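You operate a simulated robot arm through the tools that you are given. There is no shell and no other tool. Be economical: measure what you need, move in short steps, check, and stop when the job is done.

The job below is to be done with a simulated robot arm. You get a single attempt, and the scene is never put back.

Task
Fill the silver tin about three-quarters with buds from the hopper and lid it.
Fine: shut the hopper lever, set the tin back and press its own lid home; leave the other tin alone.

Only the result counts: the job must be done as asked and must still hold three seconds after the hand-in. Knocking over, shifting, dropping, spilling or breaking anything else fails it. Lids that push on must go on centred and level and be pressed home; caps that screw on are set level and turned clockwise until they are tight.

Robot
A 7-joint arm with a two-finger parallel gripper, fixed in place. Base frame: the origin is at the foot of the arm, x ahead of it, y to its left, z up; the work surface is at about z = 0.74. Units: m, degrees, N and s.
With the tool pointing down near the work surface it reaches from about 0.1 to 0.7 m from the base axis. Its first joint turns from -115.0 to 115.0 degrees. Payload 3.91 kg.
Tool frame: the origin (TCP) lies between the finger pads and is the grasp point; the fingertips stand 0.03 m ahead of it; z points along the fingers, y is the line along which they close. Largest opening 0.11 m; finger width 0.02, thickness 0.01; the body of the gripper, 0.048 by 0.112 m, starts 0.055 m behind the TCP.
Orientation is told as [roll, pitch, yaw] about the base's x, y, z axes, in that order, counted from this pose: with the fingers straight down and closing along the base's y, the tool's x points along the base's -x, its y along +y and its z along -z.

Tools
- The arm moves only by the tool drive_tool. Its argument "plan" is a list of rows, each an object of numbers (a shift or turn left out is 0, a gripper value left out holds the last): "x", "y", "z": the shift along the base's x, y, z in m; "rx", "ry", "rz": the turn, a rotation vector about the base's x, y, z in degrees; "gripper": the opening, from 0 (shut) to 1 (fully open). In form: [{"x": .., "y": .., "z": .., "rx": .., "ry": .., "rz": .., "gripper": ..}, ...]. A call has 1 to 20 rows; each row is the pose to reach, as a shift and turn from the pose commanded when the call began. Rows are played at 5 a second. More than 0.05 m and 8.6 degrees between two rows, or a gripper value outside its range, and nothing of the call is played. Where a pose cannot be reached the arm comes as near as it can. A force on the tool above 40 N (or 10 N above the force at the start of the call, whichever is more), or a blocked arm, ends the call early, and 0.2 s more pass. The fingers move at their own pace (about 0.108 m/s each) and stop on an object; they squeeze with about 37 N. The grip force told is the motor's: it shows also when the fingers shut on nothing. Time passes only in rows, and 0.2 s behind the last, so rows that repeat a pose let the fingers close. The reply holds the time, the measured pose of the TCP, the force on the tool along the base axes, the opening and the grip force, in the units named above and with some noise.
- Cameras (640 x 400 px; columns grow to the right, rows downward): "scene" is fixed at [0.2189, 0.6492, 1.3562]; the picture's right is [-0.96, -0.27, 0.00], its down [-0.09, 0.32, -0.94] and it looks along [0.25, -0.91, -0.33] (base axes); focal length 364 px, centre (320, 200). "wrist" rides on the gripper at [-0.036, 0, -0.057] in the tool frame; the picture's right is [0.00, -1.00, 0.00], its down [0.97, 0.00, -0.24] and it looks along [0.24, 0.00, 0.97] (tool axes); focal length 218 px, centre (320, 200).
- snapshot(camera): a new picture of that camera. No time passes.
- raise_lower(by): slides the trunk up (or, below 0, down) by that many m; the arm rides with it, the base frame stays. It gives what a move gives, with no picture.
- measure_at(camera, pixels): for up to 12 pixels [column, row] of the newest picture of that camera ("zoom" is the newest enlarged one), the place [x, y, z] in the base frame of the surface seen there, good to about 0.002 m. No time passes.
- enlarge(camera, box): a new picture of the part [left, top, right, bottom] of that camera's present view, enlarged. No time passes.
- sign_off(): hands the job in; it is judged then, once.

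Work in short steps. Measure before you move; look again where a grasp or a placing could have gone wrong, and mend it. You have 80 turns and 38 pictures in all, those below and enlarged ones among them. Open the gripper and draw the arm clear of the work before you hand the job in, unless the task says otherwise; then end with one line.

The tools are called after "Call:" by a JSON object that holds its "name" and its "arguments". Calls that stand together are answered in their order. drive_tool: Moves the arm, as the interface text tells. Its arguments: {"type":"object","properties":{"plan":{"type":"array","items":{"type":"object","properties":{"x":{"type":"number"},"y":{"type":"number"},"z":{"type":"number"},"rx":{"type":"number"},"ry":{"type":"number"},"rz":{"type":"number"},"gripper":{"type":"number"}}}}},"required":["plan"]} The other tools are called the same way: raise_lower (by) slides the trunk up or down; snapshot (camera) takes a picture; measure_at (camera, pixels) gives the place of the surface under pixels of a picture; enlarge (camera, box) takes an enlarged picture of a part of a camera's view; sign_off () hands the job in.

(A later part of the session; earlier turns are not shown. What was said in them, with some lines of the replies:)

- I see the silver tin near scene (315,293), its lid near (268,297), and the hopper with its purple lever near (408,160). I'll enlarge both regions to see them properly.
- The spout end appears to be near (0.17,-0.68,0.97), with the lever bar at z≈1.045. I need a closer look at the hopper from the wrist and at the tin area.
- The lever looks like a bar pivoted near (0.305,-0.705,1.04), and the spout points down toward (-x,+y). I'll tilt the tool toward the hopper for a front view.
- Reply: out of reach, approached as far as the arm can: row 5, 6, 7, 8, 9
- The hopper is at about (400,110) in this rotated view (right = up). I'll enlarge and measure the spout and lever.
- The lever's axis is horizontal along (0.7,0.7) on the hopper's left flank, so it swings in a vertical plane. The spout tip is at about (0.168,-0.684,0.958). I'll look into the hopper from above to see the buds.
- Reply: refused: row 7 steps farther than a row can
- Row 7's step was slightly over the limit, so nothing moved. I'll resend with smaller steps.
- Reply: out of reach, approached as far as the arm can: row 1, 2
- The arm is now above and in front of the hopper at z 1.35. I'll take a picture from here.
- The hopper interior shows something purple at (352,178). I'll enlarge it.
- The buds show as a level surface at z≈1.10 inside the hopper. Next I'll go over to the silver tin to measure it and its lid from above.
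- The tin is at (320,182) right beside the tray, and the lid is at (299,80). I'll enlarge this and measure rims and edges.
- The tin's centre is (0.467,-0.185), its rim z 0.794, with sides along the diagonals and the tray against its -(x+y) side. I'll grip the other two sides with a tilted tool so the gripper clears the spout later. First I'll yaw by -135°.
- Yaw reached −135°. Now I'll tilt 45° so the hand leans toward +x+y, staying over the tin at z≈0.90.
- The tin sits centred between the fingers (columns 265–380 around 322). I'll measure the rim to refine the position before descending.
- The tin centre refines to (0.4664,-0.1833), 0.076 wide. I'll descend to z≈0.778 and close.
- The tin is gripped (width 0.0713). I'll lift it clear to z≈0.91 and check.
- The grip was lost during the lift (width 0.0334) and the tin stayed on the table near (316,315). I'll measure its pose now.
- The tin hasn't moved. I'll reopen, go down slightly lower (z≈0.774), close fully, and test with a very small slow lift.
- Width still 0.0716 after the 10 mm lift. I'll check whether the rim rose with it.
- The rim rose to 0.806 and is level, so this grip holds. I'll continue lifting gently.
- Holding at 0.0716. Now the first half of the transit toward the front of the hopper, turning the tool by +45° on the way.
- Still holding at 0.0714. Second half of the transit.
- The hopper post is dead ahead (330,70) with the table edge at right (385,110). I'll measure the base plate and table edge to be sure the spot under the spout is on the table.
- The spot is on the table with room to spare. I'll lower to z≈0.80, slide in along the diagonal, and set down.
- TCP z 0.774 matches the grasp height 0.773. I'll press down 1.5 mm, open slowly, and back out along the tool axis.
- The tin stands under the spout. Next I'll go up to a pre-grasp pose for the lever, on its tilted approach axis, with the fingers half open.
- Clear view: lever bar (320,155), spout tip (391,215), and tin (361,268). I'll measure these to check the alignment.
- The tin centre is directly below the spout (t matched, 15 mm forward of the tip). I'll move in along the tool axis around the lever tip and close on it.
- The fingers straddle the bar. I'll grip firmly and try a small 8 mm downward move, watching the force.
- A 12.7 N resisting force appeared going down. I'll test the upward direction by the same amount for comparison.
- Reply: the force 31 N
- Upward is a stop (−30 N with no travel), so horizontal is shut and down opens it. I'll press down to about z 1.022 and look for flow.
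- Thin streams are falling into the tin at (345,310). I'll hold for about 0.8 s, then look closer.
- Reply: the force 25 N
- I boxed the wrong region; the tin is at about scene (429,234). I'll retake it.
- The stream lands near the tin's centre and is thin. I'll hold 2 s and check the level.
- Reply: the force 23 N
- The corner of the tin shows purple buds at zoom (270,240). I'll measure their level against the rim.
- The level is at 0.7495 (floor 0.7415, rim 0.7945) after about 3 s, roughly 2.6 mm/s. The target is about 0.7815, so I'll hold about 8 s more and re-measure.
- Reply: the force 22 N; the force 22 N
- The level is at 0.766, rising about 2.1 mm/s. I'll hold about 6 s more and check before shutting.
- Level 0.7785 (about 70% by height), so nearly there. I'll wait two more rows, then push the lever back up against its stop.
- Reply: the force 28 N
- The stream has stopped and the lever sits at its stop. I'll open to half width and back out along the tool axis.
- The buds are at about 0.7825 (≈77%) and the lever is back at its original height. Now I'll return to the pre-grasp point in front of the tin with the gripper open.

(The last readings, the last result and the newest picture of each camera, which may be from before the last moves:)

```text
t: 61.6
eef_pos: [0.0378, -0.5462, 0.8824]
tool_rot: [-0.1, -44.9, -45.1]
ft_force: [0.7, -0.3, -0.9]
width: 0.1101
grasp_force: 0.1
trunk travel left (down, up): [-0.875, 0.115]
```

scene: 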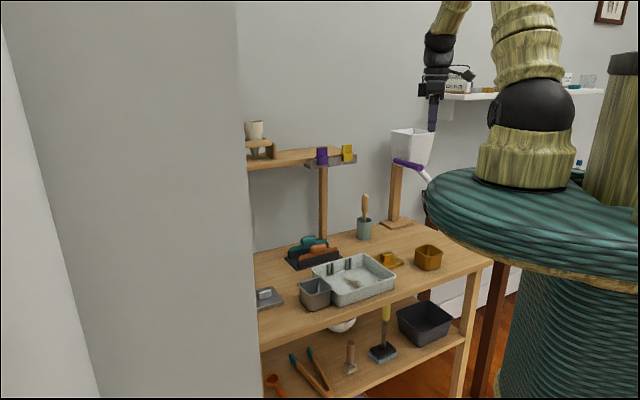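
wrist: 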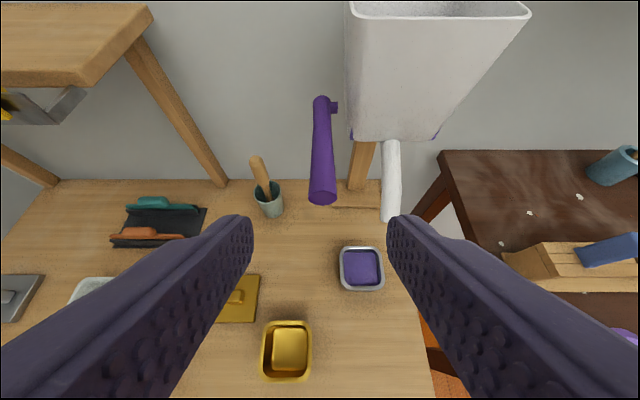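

At the pre-grasp point. I'll go in along the tool axis to the same grasp pose, close, and lift 10 mm slowly.

Call:
{"name": "drive_tool", "arguments": {"plan": [{"x": 0.025, "y": -0.025, "z": -0.022}, {"x": 0.05, "y": -0.05, "z": -0.044}, {"x": 0.075, "y": -0.075, "z": -0.063}, {"x": 0.095, "y": -0.096, "z": -0.082}, {"x": 0.11, "y": -0.111, "z": -0.097}, {"x": 0.1235, "y": -0.1245, "z": -0.1095}, {"x": 0.1235, "y": -0.1245, "z": -0.1095}, {"x": 0.1235, "y": -0.1245, "z": -0.1095, "gripper": 0}, {"x": 0.1235, "y": -0.1245, "z": -0.1095}, {"x": 0.1235, "y": -0.1245, "z": -0.1095}, {"x": 0.1235, "y": -0.1245, "z": -0.1095}, {"x": 0.1235, "y": -0.1245, "z": -0.1065}, {"x": 0.1235, "y": -0.1245, "z": -0.1035}, {"x": 0.1235, "y": -0.1245, "z": -0.0995}]}}

Call:
{"name": "snapshot", "arguments": {"camera": "wrist"}}

Call:
{"name": "measure_at", "arguments": {"camera": "wrist", "pixels": [[320, 126], [160, 200], [480, 200], [320, 300]]}}

```text
t: 64.6
eef_pos: [0.1609, -0.6718, 0.7825]
tool_rot: [0.0, -44.9, -45.0]
ft_force: [-0.2, -0.5, -0.9]
width: 0.0714
grasp_force: 37.5
trunk travel left (down, up): [-0.875, 0.115]
```

```text
7 pictures are left
```

wrist: 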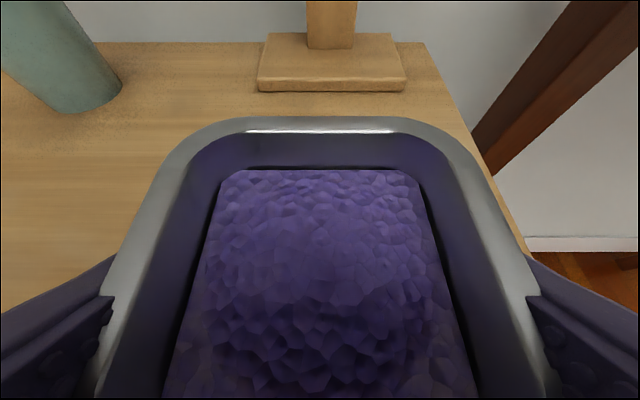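

```text
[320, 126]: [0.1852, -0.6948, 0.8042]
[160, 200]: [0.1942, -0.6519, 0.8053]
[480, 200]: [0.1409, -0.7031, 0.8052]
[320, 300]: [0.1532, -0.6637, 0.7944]
```

Lifted level with the buds inside. I'll slide out from under the spout and rise to about z 0.904, gently.

Call:
{"name": "drive_tool", "arguments": {"plan": [{"z": 0.008}, {"z": 0.014, "x": -0.004, "y": 0.004}, {"z": 0.016, "x": -0.014, "y": 0.014}, {"z": 0.016, "x": -0.026, "y": 0.026}, {"z": 0.016, "x": -0.038, "y": 0.038}, {"z": 0.016, "x": -0.05, "y": 0.05}, {"z": 0.016, "x": -0.062, "y": 0.062}, {"z": 0.016, "x": -0.074, "y": 0.074}, {"z": 0.016, "x": -0.086, "y": 0.086}, {"z": 0.018, "x": -0.097, "y": 0.097}, {"z": 0.024, "x": -0.104, "y": 0.104}, {"z": 0.034, "x": -0.106, "y": 0.106}, {"z": 0.048, "x": -0.106, "y": 0.106}, {"z": 0.062, "x": -0.106, "y": 0.106}, {"z": 0.077, "x": -0.106, "y": 0.106}, {"z": 0.092, "x": -0.106, "y": 0.106}, {"z": 0.107, "x": -0.106, "y": 0.106}, {"z": 0.117, "x": -0.106, "y": 0.106}, {"z": 0.122, "x": -0.106, "y": 0.106}]}}

Call:
{"name": "drive_tool", "arguments": {"plan": [{"x": 0.005, "y": 0.005, "rz": -1}, {"x": 0.014, "y": 0.013, "rz": -3}, {"x": 0.026, "y": 0.024, "rz": -5}, {"x": 0.039, "y": 0.036, "rz": -8}, {"x": 0.052, "y": 0.048, "rz": -11}, {"x": 0.065, "y": 0.06, "rz": -14}, {"x": 0.078, "y": 0.072, "rz": -17}, {"x": 0.091, "y": 0.085, "rz": -20}, {"x": 0.104, "y": 0.097, "rz": -23}, {"x": 0.117, "y": 0.109, "rz": -26}, {"x": 0.13, "y": 0.121, "rz": -29}, {"x": 0.143, "y": 0.133, "rz": -32}, {"x": 0.156, "y": 0.145, "rz": -35}, {"x": 0.169, "y": 0.157, "rz": -38}, {"x": 0.182, "y": 0.169, "rz": -41}, {"x": 0.193, "y": 0.18, "rz": -43}, {"x": 0.201, "y": 0.187, "rz": -44.5}, {"x": 0.205, "y": 0.191, "rz": -45}]}}

```text
t: 68.6
eef_pos: [0.0521, -0.5637, 0.9052]
tool_rot: [0.0, -44.9, -45.1]
ft_force: [-1.4, -0.5, 0.0]
width: 0.0714
grasp_force: 36.9
trunk travel left (down, up): [-0.875, 0.115]
```

```text
t: 72.4
eef_pos: [0.2591, -0.3727, 0.9046]
tool_rot: [0.1, -45.0, -90.1]
ft_force: [-1.0, -0.3, -0.7]
width: 0.0711
grasp_force: 37.5
trunk travel left (down, up): [-0.875, 0.115]
```

Still holding. Second half of the return, ending above the tin's original place.

Call:
{"name": "drive_tool", "arguments": {"plan": [{"x": 0.005, "y": 0.005, "rz": -1}, {"x": 0.014, "y": 0.013, "rz": -3}, {"x": 0.026, "y": 0.024, "rz": -5}, {"x": 0.039, "y": 0.036, "rz": -8}, {"x": 0.052, "y": 0.048, "rz": -11}, {"x": 0.065, "y": 0.06, "rz": -14}, {"x": 0.078, "y": 0.072, "rz": -17}, {"x": 0.091, "y": 0.085, "rz": -20}, {"x": 0.104, "y": 0.097, "rz": -23}, {"x": 0.117, "y": 0.109, "rz": -26}, {"x": 0.13, "y": 0.121, "rz": -29}, {"x": 0.143, "y": 0.133, "rz": -32}, {"x": 0.156, "y": 0.145, "rz": -35}, {"x": 0.169, "y": 0.157, "rz": -38}, {"x": 0.182, "y": 0.169, "rz": -41}, {"x": 0.195, "y": 0.181, "rz": -43}, {"x": 0.204, "y": 0.188, "rz": -44.5}, {"x": 0.208, "y": 0.192, "rz": -45}, {"x": 0.208, "y": 0.192, "rz": -45}]}}

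```text
t: 76.4
eef_pos: [0.4655, -0.1806, 0.905]
tool_rot: [0.0, -44.9, -135.0]
ft_force: [0.4, 0.3, -0.6]
width: 0.0712
grasp_force: 36.9
trunk travel left (down, up): [-0.875, 0.115]
```

Above the original spot. I'll lower to z≈0.773, open slowly, then back out along the tool axis (+x+y, up).

Call:
{"name": "drive_tool", "arguments": {"plan": [{"z": -0.01, "x": 0.001}, {"z": -0.025, "x": 0.001}, {"z": -0.04, "x": 0.001}, {"z": -0.055, "x": 0.001}, {"z": -0.07, "x": 0.001}, {"z": -0.085, "x": 0.001}, {"z": -0.1, "x": 0.001}, {"z": -0.113, "x": 0.001}, {"z": -0.122, "x": 0.001}, {"z": -0.128, "x": 0.001}, {"z": -0.1325, "x": 0.001}, {"z": -0.1325, "x": 0.001}, {"z": -0.1325, "x": 0.001, "gripper": 0.75}, {"z": -0.1325, "x": 0.001, "gripper": 0.9}, {"z": -0.1325, "x": 0.001, "gripper": 1}, {"z": -0.1325, "x": 0.001, "gripper": 1}]}}

Call:
{"name": "drive_tool", "arguments": {"plan": [{"x": 0.01, "y": 0.01, "z": 0.014}, {"x": 0.02, "y": 0.02, "z": 0.035}, {"x": 0.03, "y": 0.03, "z": 0.06}, {"x": 0.03, "y": 0.03, "z": 0.1}, {"x": 0.03, "y": 0.03, "z": 0.14}, {"x": 0.03, "y": 0.03, "z": 0.18}, {"x": 0.03, "y": 0.03, "z": 0.2}]}}

Call:
{"name": "snapshot", "arguments": {"camera": "wrist"}}

```text
t: 79.8
eef_pos: [0.4683, -0.1816, 0.7721]
tool_rot: [0.0, -45.0, -134.9]
ft_force: [0.1, -0.7, -0.6]
width: 0.1103
grasp_force: 0.1
trunk travel left (down, up): [-0.875, 0.115]
```

```text
t: 81.4
eef_pos: [0.4971, -0.1521, 0.9707]
tool_rot: [-0.1, -44.9, -135.0]
ft_force: [-0.5, -0.4, -0.5]
width: 0.1102
grasp_force: 0.0
trunk travel left (down, up): [-0.875, 0.115]
```

```text
6 pictures are left
```

wrist: 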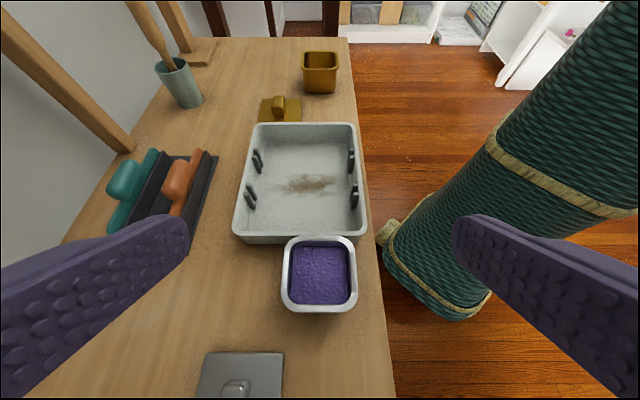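

The tin is back in place and upright. I'll measure its rim for lid placement.

Call:
{"name": "measure_at", "arguments": {"camera": "wrist", "pixels": [[284, 275], [356, 275], [320, 238], [320, 311], [282, 290], [357, 290], [300, 238], [340, 238], [300, 310], [340, 309], [320, 275], [300, 234]]}}

```text
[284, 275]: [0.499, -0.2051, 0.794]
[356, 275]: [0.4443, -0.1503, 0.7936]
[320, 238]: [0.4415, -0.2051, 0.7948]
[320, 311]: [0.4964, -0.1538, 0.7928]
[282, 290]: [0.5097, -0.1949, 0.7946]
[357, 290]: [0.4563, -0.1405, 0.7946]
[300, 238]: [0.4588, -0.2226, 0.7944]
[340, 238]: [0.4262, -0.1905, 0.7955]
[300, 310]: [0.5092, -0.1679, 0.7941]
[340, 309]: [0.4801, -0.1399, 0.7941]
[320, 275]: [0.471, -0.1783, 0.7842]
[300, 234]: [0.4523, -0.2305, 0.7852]
```

The tin centre is ≈(0.469,-0.181) with rim z 0.794. Now I'll straighten the tool to vertical and go over the lid at about (0.6075,-0.157).

Call:
{"name": "drive_tool", "arguments": {"plan": [{"rx": 5.66, "ry": -5.66, "x": 0.02, "z": 0.01}, {"rx": 11.3, "ry": -11.3, "x": 0.04, "y": -0.002, "z": 0.01}, {"rx": 17, "ry": -17, "x": 0.06, "y": -0.003, "z": 0.01}, {"rx": 22.6, "ry": -22.6, "x": 0.08, "y": -0.004}, {"rx": 28.3, "ry": -28.3, "x": 0.1, "y": -0.005}, {"rx": 31.8, "ry": -31.8, "x": 0.1105, "y": -0.005, "z": -0.02}, {"rx": 31.8, "ry": -31.8, "x": 0.1105, "y": -0.005, "z": -0.05}, {"rx": 31.8, "ry": -31.8, "x": 0.1105, "y": -0.005, "z": -0.08}]}}

Call:
{"name": "snapshot", "arguments": {"camera": "wrist"}}

```text
t: 83.2
eef_pos: [0.6087, -0.157, 0.8923]
tool_rot: [0.0, 0.1, -135.1]
ft_force: [0.3, -0.2, 1.3]
width: 0.1101
grasp_force: 0.1
trunk travel left (down, up): [-0.875, 0.115]
```

```text
5 pictures are left
```

wrist: 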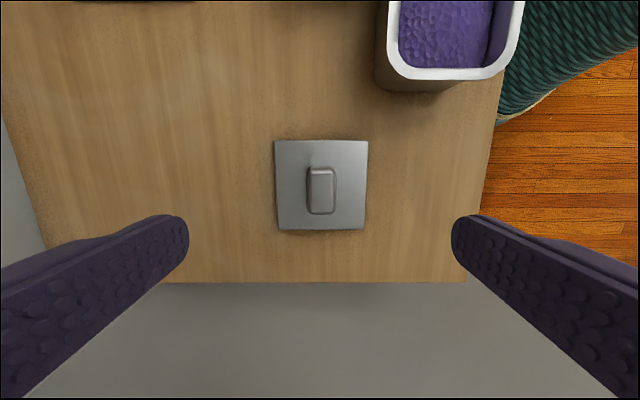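

The lid is nearly square to the tool, knob at (320,190). I'll measure its edges and knob to get centre and yaw.

Call:
{"name": "measure_at", "arguments": {"camera": "wrist", "pixels": [[277, 150], [281, 220], [366, 150], [363, 220], [285, 142], [355, 142], [290, 229], [355, 227], [310, 190], [335, 190], [320, 173], [321, 211]]}}

```text
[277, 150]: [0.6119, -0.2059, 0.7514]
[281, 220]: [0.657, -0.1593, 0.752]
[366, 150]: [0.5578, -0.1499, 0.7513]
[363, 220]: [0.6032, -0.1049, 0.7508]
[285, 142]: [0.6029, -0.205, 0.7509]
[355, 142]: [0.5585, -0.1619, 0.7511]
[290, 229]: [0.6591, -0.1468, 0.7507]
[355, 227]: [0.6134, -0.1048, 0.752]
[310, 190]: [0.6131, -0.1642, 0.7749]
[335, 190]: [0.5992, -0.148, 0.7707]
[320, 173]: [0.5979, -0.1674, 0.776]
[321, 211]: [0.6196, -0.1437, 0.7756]
```

The lid centre is (0.608,-0.1543), knob centred on it and running along the diagonal, so closing on it will also align it. I'll pre-close to 0.045, descend to z≈0.785, and grip.

Call:
{"name": "drive_tool", "arguments": {"plan": [{"x": -0.0006, "y": 0.0027, "gripper": 0.42}, {"x": -0.0006, "y": 0.0027, "z": -0.03}, {"x": -0.0006, "y": 0.0027, "z": -0.06}, {"x": -0.0006, "y": 0.0027, "z": -0.09}, {"x": -0.0006, "y": 0.0027, "z": -0.1075}, {"x": -0.0006, "y": 0.0027, "z": -0.1075}, {"x": -0.0006, "y": 0.0027, "z": -0.1075, "gripper": 0}, {"x": -0.0006, "y": 0.0027, "z": -0.1075}, {"x": -0.0006, "y": 0.0027, "z": -0.1075}, {"x": -0.0006, "y": 0.0027, "z": -0.1075}]}}

Call:
{"name": "drive_tool", "arguments": {"plan": [{"z": 0.004}, {"z": 0.01}, {"z": 0.02}, {"z": 0.032}, {"z": 0.044}, {"z": 0.056}, {"z": 0.068}, {"z": 0.08}, {"z": 0.09}]}}

Call:
{"name": "snapshot", "arguments": {"camera": "wrist"}}

```text
t: 85.4
eef_pos: [0.6076, -0.1526, 0.7844]
tool_rot: [0.0, 0.0, -135.0]
ft_force: [-0.6, 0.2, 0.2]
width: 0.0226
grasp_force: 37.5
trunk travel left (down, up): [-0.875, 0.115]
```

```text
t: 87.4
eef_pos: [0.6082, -0.154, 0.8748]
tool_rot: [0.1, -0.1, -135.1]
ft_force: [0.2, 0.1, 0.1]
width: 0.0227
grasp_force: 36.7
trunk travel left (down, up): [-0.875, 0.115]
```

```text
4 pictures are left
```

wrist: 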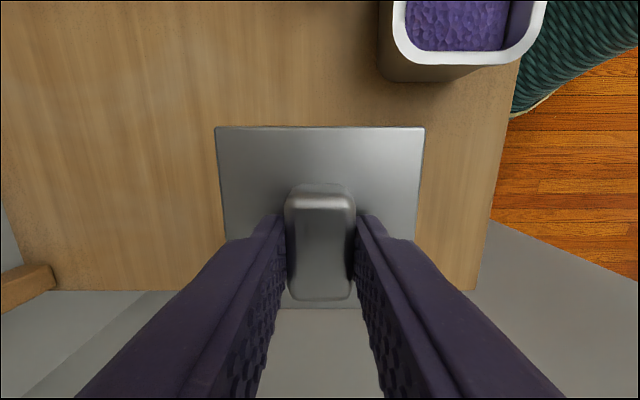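

The lid is held. I'll measure its edges to get its exact offset from the TCP and check it is level.

Call:
{"name": "measure_at", "arguments": {"camera": "wrist", "pixels": [[220, 160], [224, 225], [420, 160], [415, 220], [240, 129], [320, 129], [400, 130], [290, 305], [345, 305], [240, 200], [400, 200]]}}

```text
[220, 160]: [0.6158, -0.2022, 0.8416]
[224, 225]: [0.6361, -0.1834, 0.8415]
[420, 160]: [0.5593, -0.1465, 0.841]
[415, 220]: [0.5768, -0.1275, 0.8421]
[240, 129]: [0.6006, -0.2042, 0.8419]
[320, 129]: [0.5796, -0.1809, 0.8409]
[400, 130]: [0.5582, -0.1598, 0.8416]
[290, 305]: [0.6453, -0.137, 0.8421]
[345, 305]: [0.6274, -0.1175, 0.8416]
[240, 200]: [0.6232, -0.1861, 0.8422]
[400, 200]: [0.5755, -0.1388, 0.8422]
```

The lid is level and centred on the TCP within 1 mm. I'll carry it over the tin centre (0.469,-0.1806), keeping this height.

Call:
{"name": "drive_tool", "arguments": {"plan": [{"x": -0.008, "y": -0.0015}, {"x": -0.025, "y": -0.005}, {"x": -0.045, "y": -0.0086}, {"x": -0.065, "y": -0.0124}, {"x": -0.085, "y": -0.0162}, {"x": -0.105, "y": -0.02}, {"x": -0.122, "y": -0.0232}, {"x": -0.134, "y": -0.0255}, {"x": -0.1387, "y": -0.0264}, {"x": -0.1387, "y": -0.0264}, {"x": -0.1387, "y": -0.0264, "z": -0.012}, {"x": -0.1387, "y": -0.0264, "z": -0.022}]}}

Call:
{"name": "snapshot", "arguments": {"camera": "wrist"}}

```text
t: 90.0
eef_pos: [0.4695, -0.1792, 0.8546]
tool_rot: [0.0, 0.0, -134.9]
ft_force: [-0.5, -0.3, -0.1]
width: 0.0227
grasp_force: 36.8
trunk travel left (down, up): [-0.875, 0.115]
```

```text
3 pictures are left
```

wrist: 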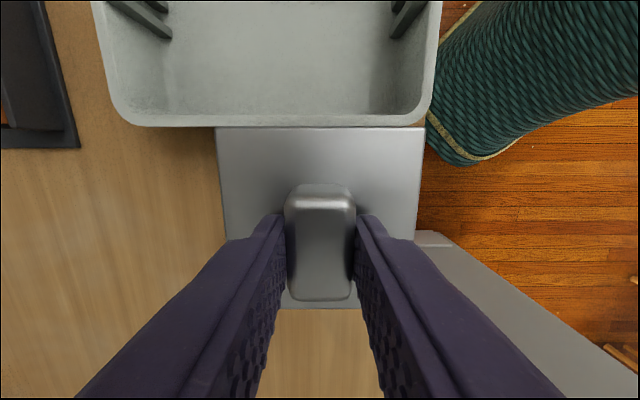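

The lid covers the tin rim entirely. I'll confirm its centre by measurement before lowering.

Call:
{"name": "measure_at", "arguments": {"camera": "wrist", "pixels": [[220, 160], [224, 225], [420, 160], [415, 220], [240, 130], [320, 130], [400, 131], [290, 305], [345, 305]]}}

```text
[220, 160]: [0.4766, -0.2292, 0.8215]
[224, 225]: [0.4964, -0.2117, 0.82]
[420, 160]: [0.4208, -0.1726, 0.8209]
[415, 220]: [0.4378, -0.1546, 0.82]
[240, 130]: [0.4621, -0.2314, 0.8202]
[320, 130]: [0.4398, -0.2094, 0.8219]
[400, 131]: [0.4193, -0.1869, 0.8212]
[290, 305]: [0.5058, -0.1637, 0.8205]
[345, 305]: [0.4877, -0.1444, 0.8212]
```

Lid centre n=-0.4595 and t=0.203, versus tin t=0.204. I'll shift 0.7 mm in x and y and lower in 2 mm steps until contact force shows.

Call:
{"name": "drive_tool", "arguments": {"plan": [{"x": 0.0007, "y": 0.0007}, {"x": 0.0007, "y": 0.0007, "z": -0.005}, {"x": 0.0007, "y": 0.0007, "z": -0.008}, {"x": 0.0007, "y": 0.0007, "z": -0.01}, {"x": 0.0007, "y": 0.0007, "z": -0.012}, {"x": 0.0007, "y": 0.0007, "z": -0.014}, {"x": 0.0007, "y": 0.0007, "z": -0.016}, {"x": 0.0007, "y": 0.0007, "z": -0.018}]}}

```text
t: 91.8
eef_pos: [0.4708, -0.1801, 0.8343]
tool_rot: [0.0, 0.0, -135.1]
ft_force: [-0.9, 0.4, -0.6]
width: 0.0225
grasp_force: 36.5
trunk travel left (down, up): [-0.875, 0.115]
```

There's no contact force at z 0.834, so the plug is entering freely. I'll continue down in 1.5 mm steps.

Call:
{"name": "drive_tool", "arguments": {"plan": [{"z": -0.0015}, {"z": -0.003}, {"z": -0.0045}, {"z": -0.006}, {"z": -0.0075}, {"z": -0.009}]}}

```text
t: 93.1
eef_pos: [0.4698, -0.1793, 0.8306]
tool_rot: [0.3, 0.1, -135.1]
ft_force: [-7.2, 1.3, 25.5]
width: 0.0226
grasp_force: 37.5
trunk travel left (down, up): [-0.875, 0.115]
stopped in row 6: the force on the tool passed its limit (the readings are from after the stop); the commanded pose is now the measured one
```

Contact built up at z 0.831. I'll look to see whether the lid plate is level and how far it stands above the rim.

Call:
{"name": "snapshot", "arguments": {"camera": "wrist"}}

Call:
{"name": "measure_at", "arguments": {"camera": "wrist", "pixels": [[225, 160], [228, 220], [415, 160], [410, 220], [240, 134], [320, 134], [400, 135], [290, 302], [345, 302]]}}

```text
2 pictures are left
```

wrist: 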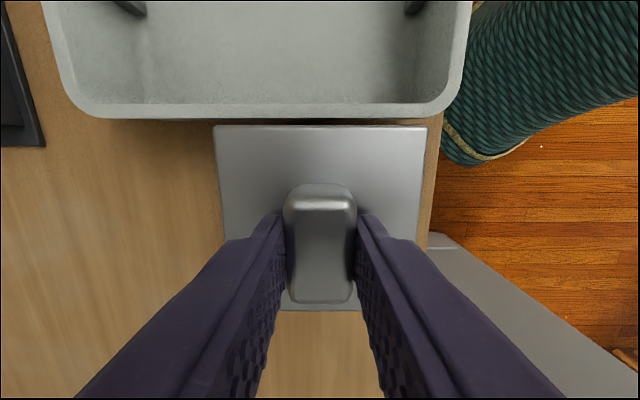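

```text
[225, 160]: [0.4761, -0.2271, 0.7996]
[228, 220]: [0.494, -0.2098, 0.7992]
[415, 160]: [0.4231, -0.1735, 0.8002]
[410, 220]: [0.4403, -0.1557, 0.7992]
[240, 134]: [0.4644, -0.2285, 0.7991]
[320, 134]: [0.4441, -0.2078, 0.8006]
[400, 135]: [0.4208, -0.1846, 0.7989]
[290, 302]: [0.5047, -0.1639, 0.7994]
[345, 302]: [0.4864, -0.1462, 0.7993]
```

The lid is level, with its top 5 mm above the rim (0.7995 vs 0.7945). I'll press again in small steps to see whether it seats further.

Call:
{"name": "drive_tool", "arguments": {"plan": [{"z": -0.001}, {"z": -0.002}, {"z": -0.003}, {"z": -0.004}, {"z": -0.005}]}}

```text
t: 93.6
eef_pos: [0.4708, -0.1796, 0.8299]
tool_rot: [0.4, 0.2, -135.1]
ft_force: [-9.8, 4.3, 27.4]
width: 0.0227
grasp_force: 37.0
trunk travel left (down, up): [-0.875, 0.115]
stopped in row 2: the force on the tool passed its limit (the readings are from after the stop); the commanded pose is now the measured one
```

It's stiff at z≈0.830 with some side force. I'll release, rise, shut the fingers and press squarely on top of the knob so the lid can centre itself.

Call:
{"name": "drive_tool", "arguments": {"plan": [{"gripper": 0.42}, {"gripper": 0.42}, {"z": 0.02}, {"z": 0.045}, {"x": -0.001, "y": -0.001, "z": 0.045, "gripper": 0}, {"x": -0.001, "y": -0.001, "z": 0.045}, {"x": -0.001, "y": -0.001, "z": 0.045}, {"x": -0.001, "y": -0.001, "z": 0.033}, {"x": -0.001, "y": -0.001, "z": 0.028}, {"x": -0.001, "y": -0.001, "z": 0.025}, {"x": -0.001, "y": -0.001, "z": 0.023}, {"x": -0.001, "y": -0.001, "z": 0.021}, {"x": -0.001, "y": -0.001, "z": 0.019}, {"x": -0.001, "y": -0.001, "z": 0.017}, {"x": -0.001, "y": -0.001, "z": 0.015}, {"x": -0.001, "y": -0.001, "z": 0.013}, {"x": -0.001, "y": -0.001, "z": 0.011}]}}

```text
t: 96.2
eef_pos: [0.4727, -0.1823, 0.8546]
tool_rot: [0.6, 0.3, -135.1]
ft_force: [-9.4, 1.6, 29.6]
width: 0.0
grasp_force: 36.4
trunk travel left (down, up): [-0.875, 0.115]
stopped in row 13: the force on the tool passed its limit (the readings are from after the stop); the commanded pose is now the measured one
```

Pressed to 40 N on the knob with no further travel. I'll build force in small increments for a firmer press.

Call:
{"name": "drive_tool", "arguments": {"plan": [{"z": -0.0008}, {"z": -0.0008}]}}

Call:
{"name": "drive_tool", "arguments": {"plan": [{"z": -0.0008}, {"z": -0.0008}]}}

Call:
{"name": "drive_tool", "arguments": {"plan": [{"z": -0.0008}, {"z": -0.0008}]}}

```text
t: 96.7
eef_pos: [0.474, -0.1824, 0.8559]
tool_rot: [1.0, 0.3, -135.1]
ft_force: [-9.1, 2.8, 29.3]
width: 0.0001
grasp_force: 37.0
trunk travel left (down, up): [-0.875, 0.115]
stopped in row 2: the force on the tool passed its limit (the readings are from after the stop); the commanded pose is now the measured one
```

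```text
t: 97.5
eef_pos: [0.4747, -0.1822, 0.8536]
tool_rot: [1.0, 0.4, -135.2]
ft_force: [-8.3, 3.1, 25.9]
width: 0.0
grasp_force: 36.9
trunk travel left (down, up): [-0.875, 0.115]
stopped in row 2: the force on the tool passed its limit (the readings are from after the stop); the commanded pose is now the measured one
```

```text
t: 98.3
eef_pos: [0.4752, -0.1816, 0.8547]
tool_rot: [1.0, 0.6, -135.1]
ft_force: [-8.4, 3.3, 25.2]
width: 0.0
grasp_force: 37.1
trunk travel left (down, up): [-0.875, 0.115]
stopped in row 2: the force on the tool passed its limit (the readings are from after the stop); the commanded pose is now the measured one
```

No more travel under repeated 40 N presses, so it may already be home. I'll rise, open, and take a low oblique look at the lid seam.

Call:
{"name": "drive_tool", "arguments": {"plan": [{"z": 0.03}, {"z": 0.06, "gripper": 1}, {"z": 0.08, "x": 0.02, "y": 0.02, "rx": -5.6, "ry": 5.6}, {"z": 0.08, "x": 0.04, "y": 0.04, "rx": -11.2, "ry": 11.2}, {"z": 0.07, "x": 0.06, "y": 0.06, "rx": -16.8, "ry": 16.8}, {"z": 0.06, "x": 0.075, "y": 0.075, "rx": -22.4, "ry": 22.4}, {"z": 0.04, "x": 0.085, "y": 0.085, "rx": -28, "ry": 28}, {"z": 0.02, "x": 0.085, "y": 0.085, "rx": -33.6, "ry": 33.6}, {"z": 0.0, "x": 0.085, "y": 0.085, "rx": -38.9, "ry": 38.9}]}}

Call:
{"name": "enlarge", "arguments": {"camera": "wrist", "box": [220, 100, 420, 300]}}

```text
t: 100.3
eef_pos: [0.5619, -0.0957, 0.8537]
tool_rot: [1.1, -54.8, -135.1]
ft_force: [0.3, 0.4, 0.2]
width: 0.1102
grasp_force: 0.1
trunk travel left (down, up): [-0.875, 0.115]
```

```text
2.00 times, centred on (320, 200) of wrist
```

zoom: 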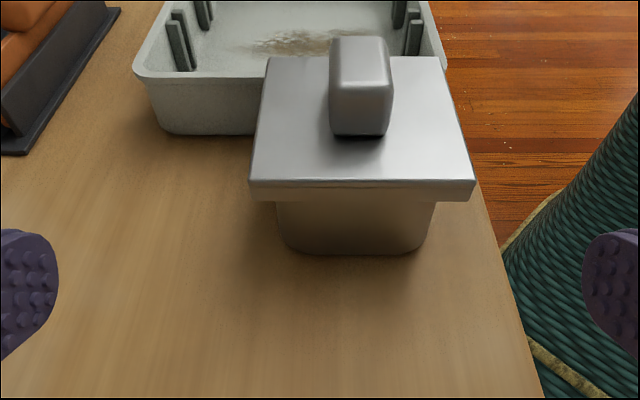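

The lid sits level as a cap over the rim. I'll measure the top, the band's lower edge, and the tin body just beneath.

Call:
{"name": "measure_at", "arguments": {"camera": "zoom", "pixels": [[265, 178], [265, 184], [265, 190], [265, 196], [265, 199], [360, 182], [360, 190], [360, 198], [360, 205], [460, 190], [460, 196], [275, 70]]}}

Call:
{"name": "measure_at", "arguments": {"camera": "zoom", "pixels": [[440, 65], [460, 172], [300, 120], [440, 120], [360, 186], [360, 194], [360, 202], [253, 185], [472, 185], [360, 60]]}}

```text
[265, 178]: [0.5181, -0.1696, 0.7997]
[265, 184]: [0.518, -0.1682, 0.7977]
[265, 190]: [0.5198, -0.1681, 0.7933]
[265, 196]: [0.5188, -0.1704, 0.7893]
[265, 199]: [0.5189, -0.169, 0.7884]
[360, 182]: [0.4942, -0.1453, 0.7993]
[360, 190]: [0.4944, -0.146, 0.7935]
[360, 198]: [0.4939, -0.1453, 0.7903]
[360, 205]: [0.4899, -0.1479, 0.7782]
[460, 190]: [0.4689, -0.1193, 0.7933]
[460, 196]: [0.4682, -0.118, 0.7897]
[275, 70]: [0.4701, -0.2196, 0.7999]
```

```text
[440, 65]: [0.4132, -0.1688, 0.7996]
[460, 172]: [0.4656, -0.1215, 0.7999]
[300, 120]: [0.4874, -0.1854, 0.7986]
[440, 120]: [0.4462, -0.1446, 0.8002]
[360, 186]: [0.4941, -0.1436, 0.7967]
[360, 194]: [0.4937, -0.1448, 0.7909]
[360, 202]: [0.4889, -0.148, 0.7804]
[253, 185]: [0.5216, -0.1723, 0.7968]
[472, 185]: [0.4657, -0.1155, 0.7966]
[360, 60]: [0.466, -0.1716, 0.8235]
```

The band runs from 0.7995 (top) to 0.788, with the plate/skirt seam at ≈0.795. That matches the rim height, so the plate rests on the rim, level all round. I'll draw the arm clear and take a last look.

Call:
{"name": "drive_tool", "arguments": {"plan": [{"x": 0.01, "y": 0.01, "z": 0.03}, {"x": 0.01, "y": 0.01, "z": 0.07}, {"x": 0.01, "y": 0.01, "z": 0.11}, {"x": 0.01, "y": 0.01, "z": 0.15}, {"x": 0.01, "y": 0.01, "z": 0.19}, {"x": 0.01, "y": 0.01, "z": 0.23}, {"x": 0.01, "y": 0.01, "z": 0.25}]}}

Call:
{"name": "enlarge", "arguments": {"camera": "scene", "box": [240, 110, 480, 330]}}

```text
t: 101.9
eef_pos: [0.5664, -0.0948, 1.1041]
tool_rot: [0.8, -54.6, -135.0]
ft_force: [0.9, 0.7, -0.1]
width: 0.1099
grasp_force: 0.1
trunk travel left (down, up): [-0.875, 0.115]
```

```text
1.82 times, centred on (360, 220) of scene
```

zoom: 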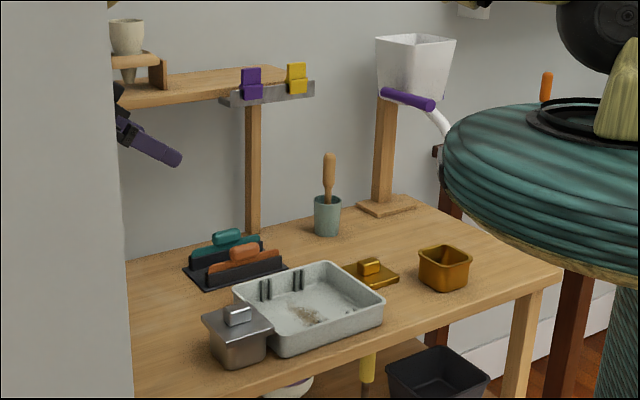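

The lidded tin is back in its place, the lever is shut, nothing is spilled, and the other items look undisturbed. I'm handing in.

Call:
{"name": "sign_off", "arguments": {}}

```text
The job is handed in.
```

The silver tin is about three-quarters full (roughly 77% by height), lidded and back in its place; the hopper lever is shut, and I saw no spills and left the gold tin alone.
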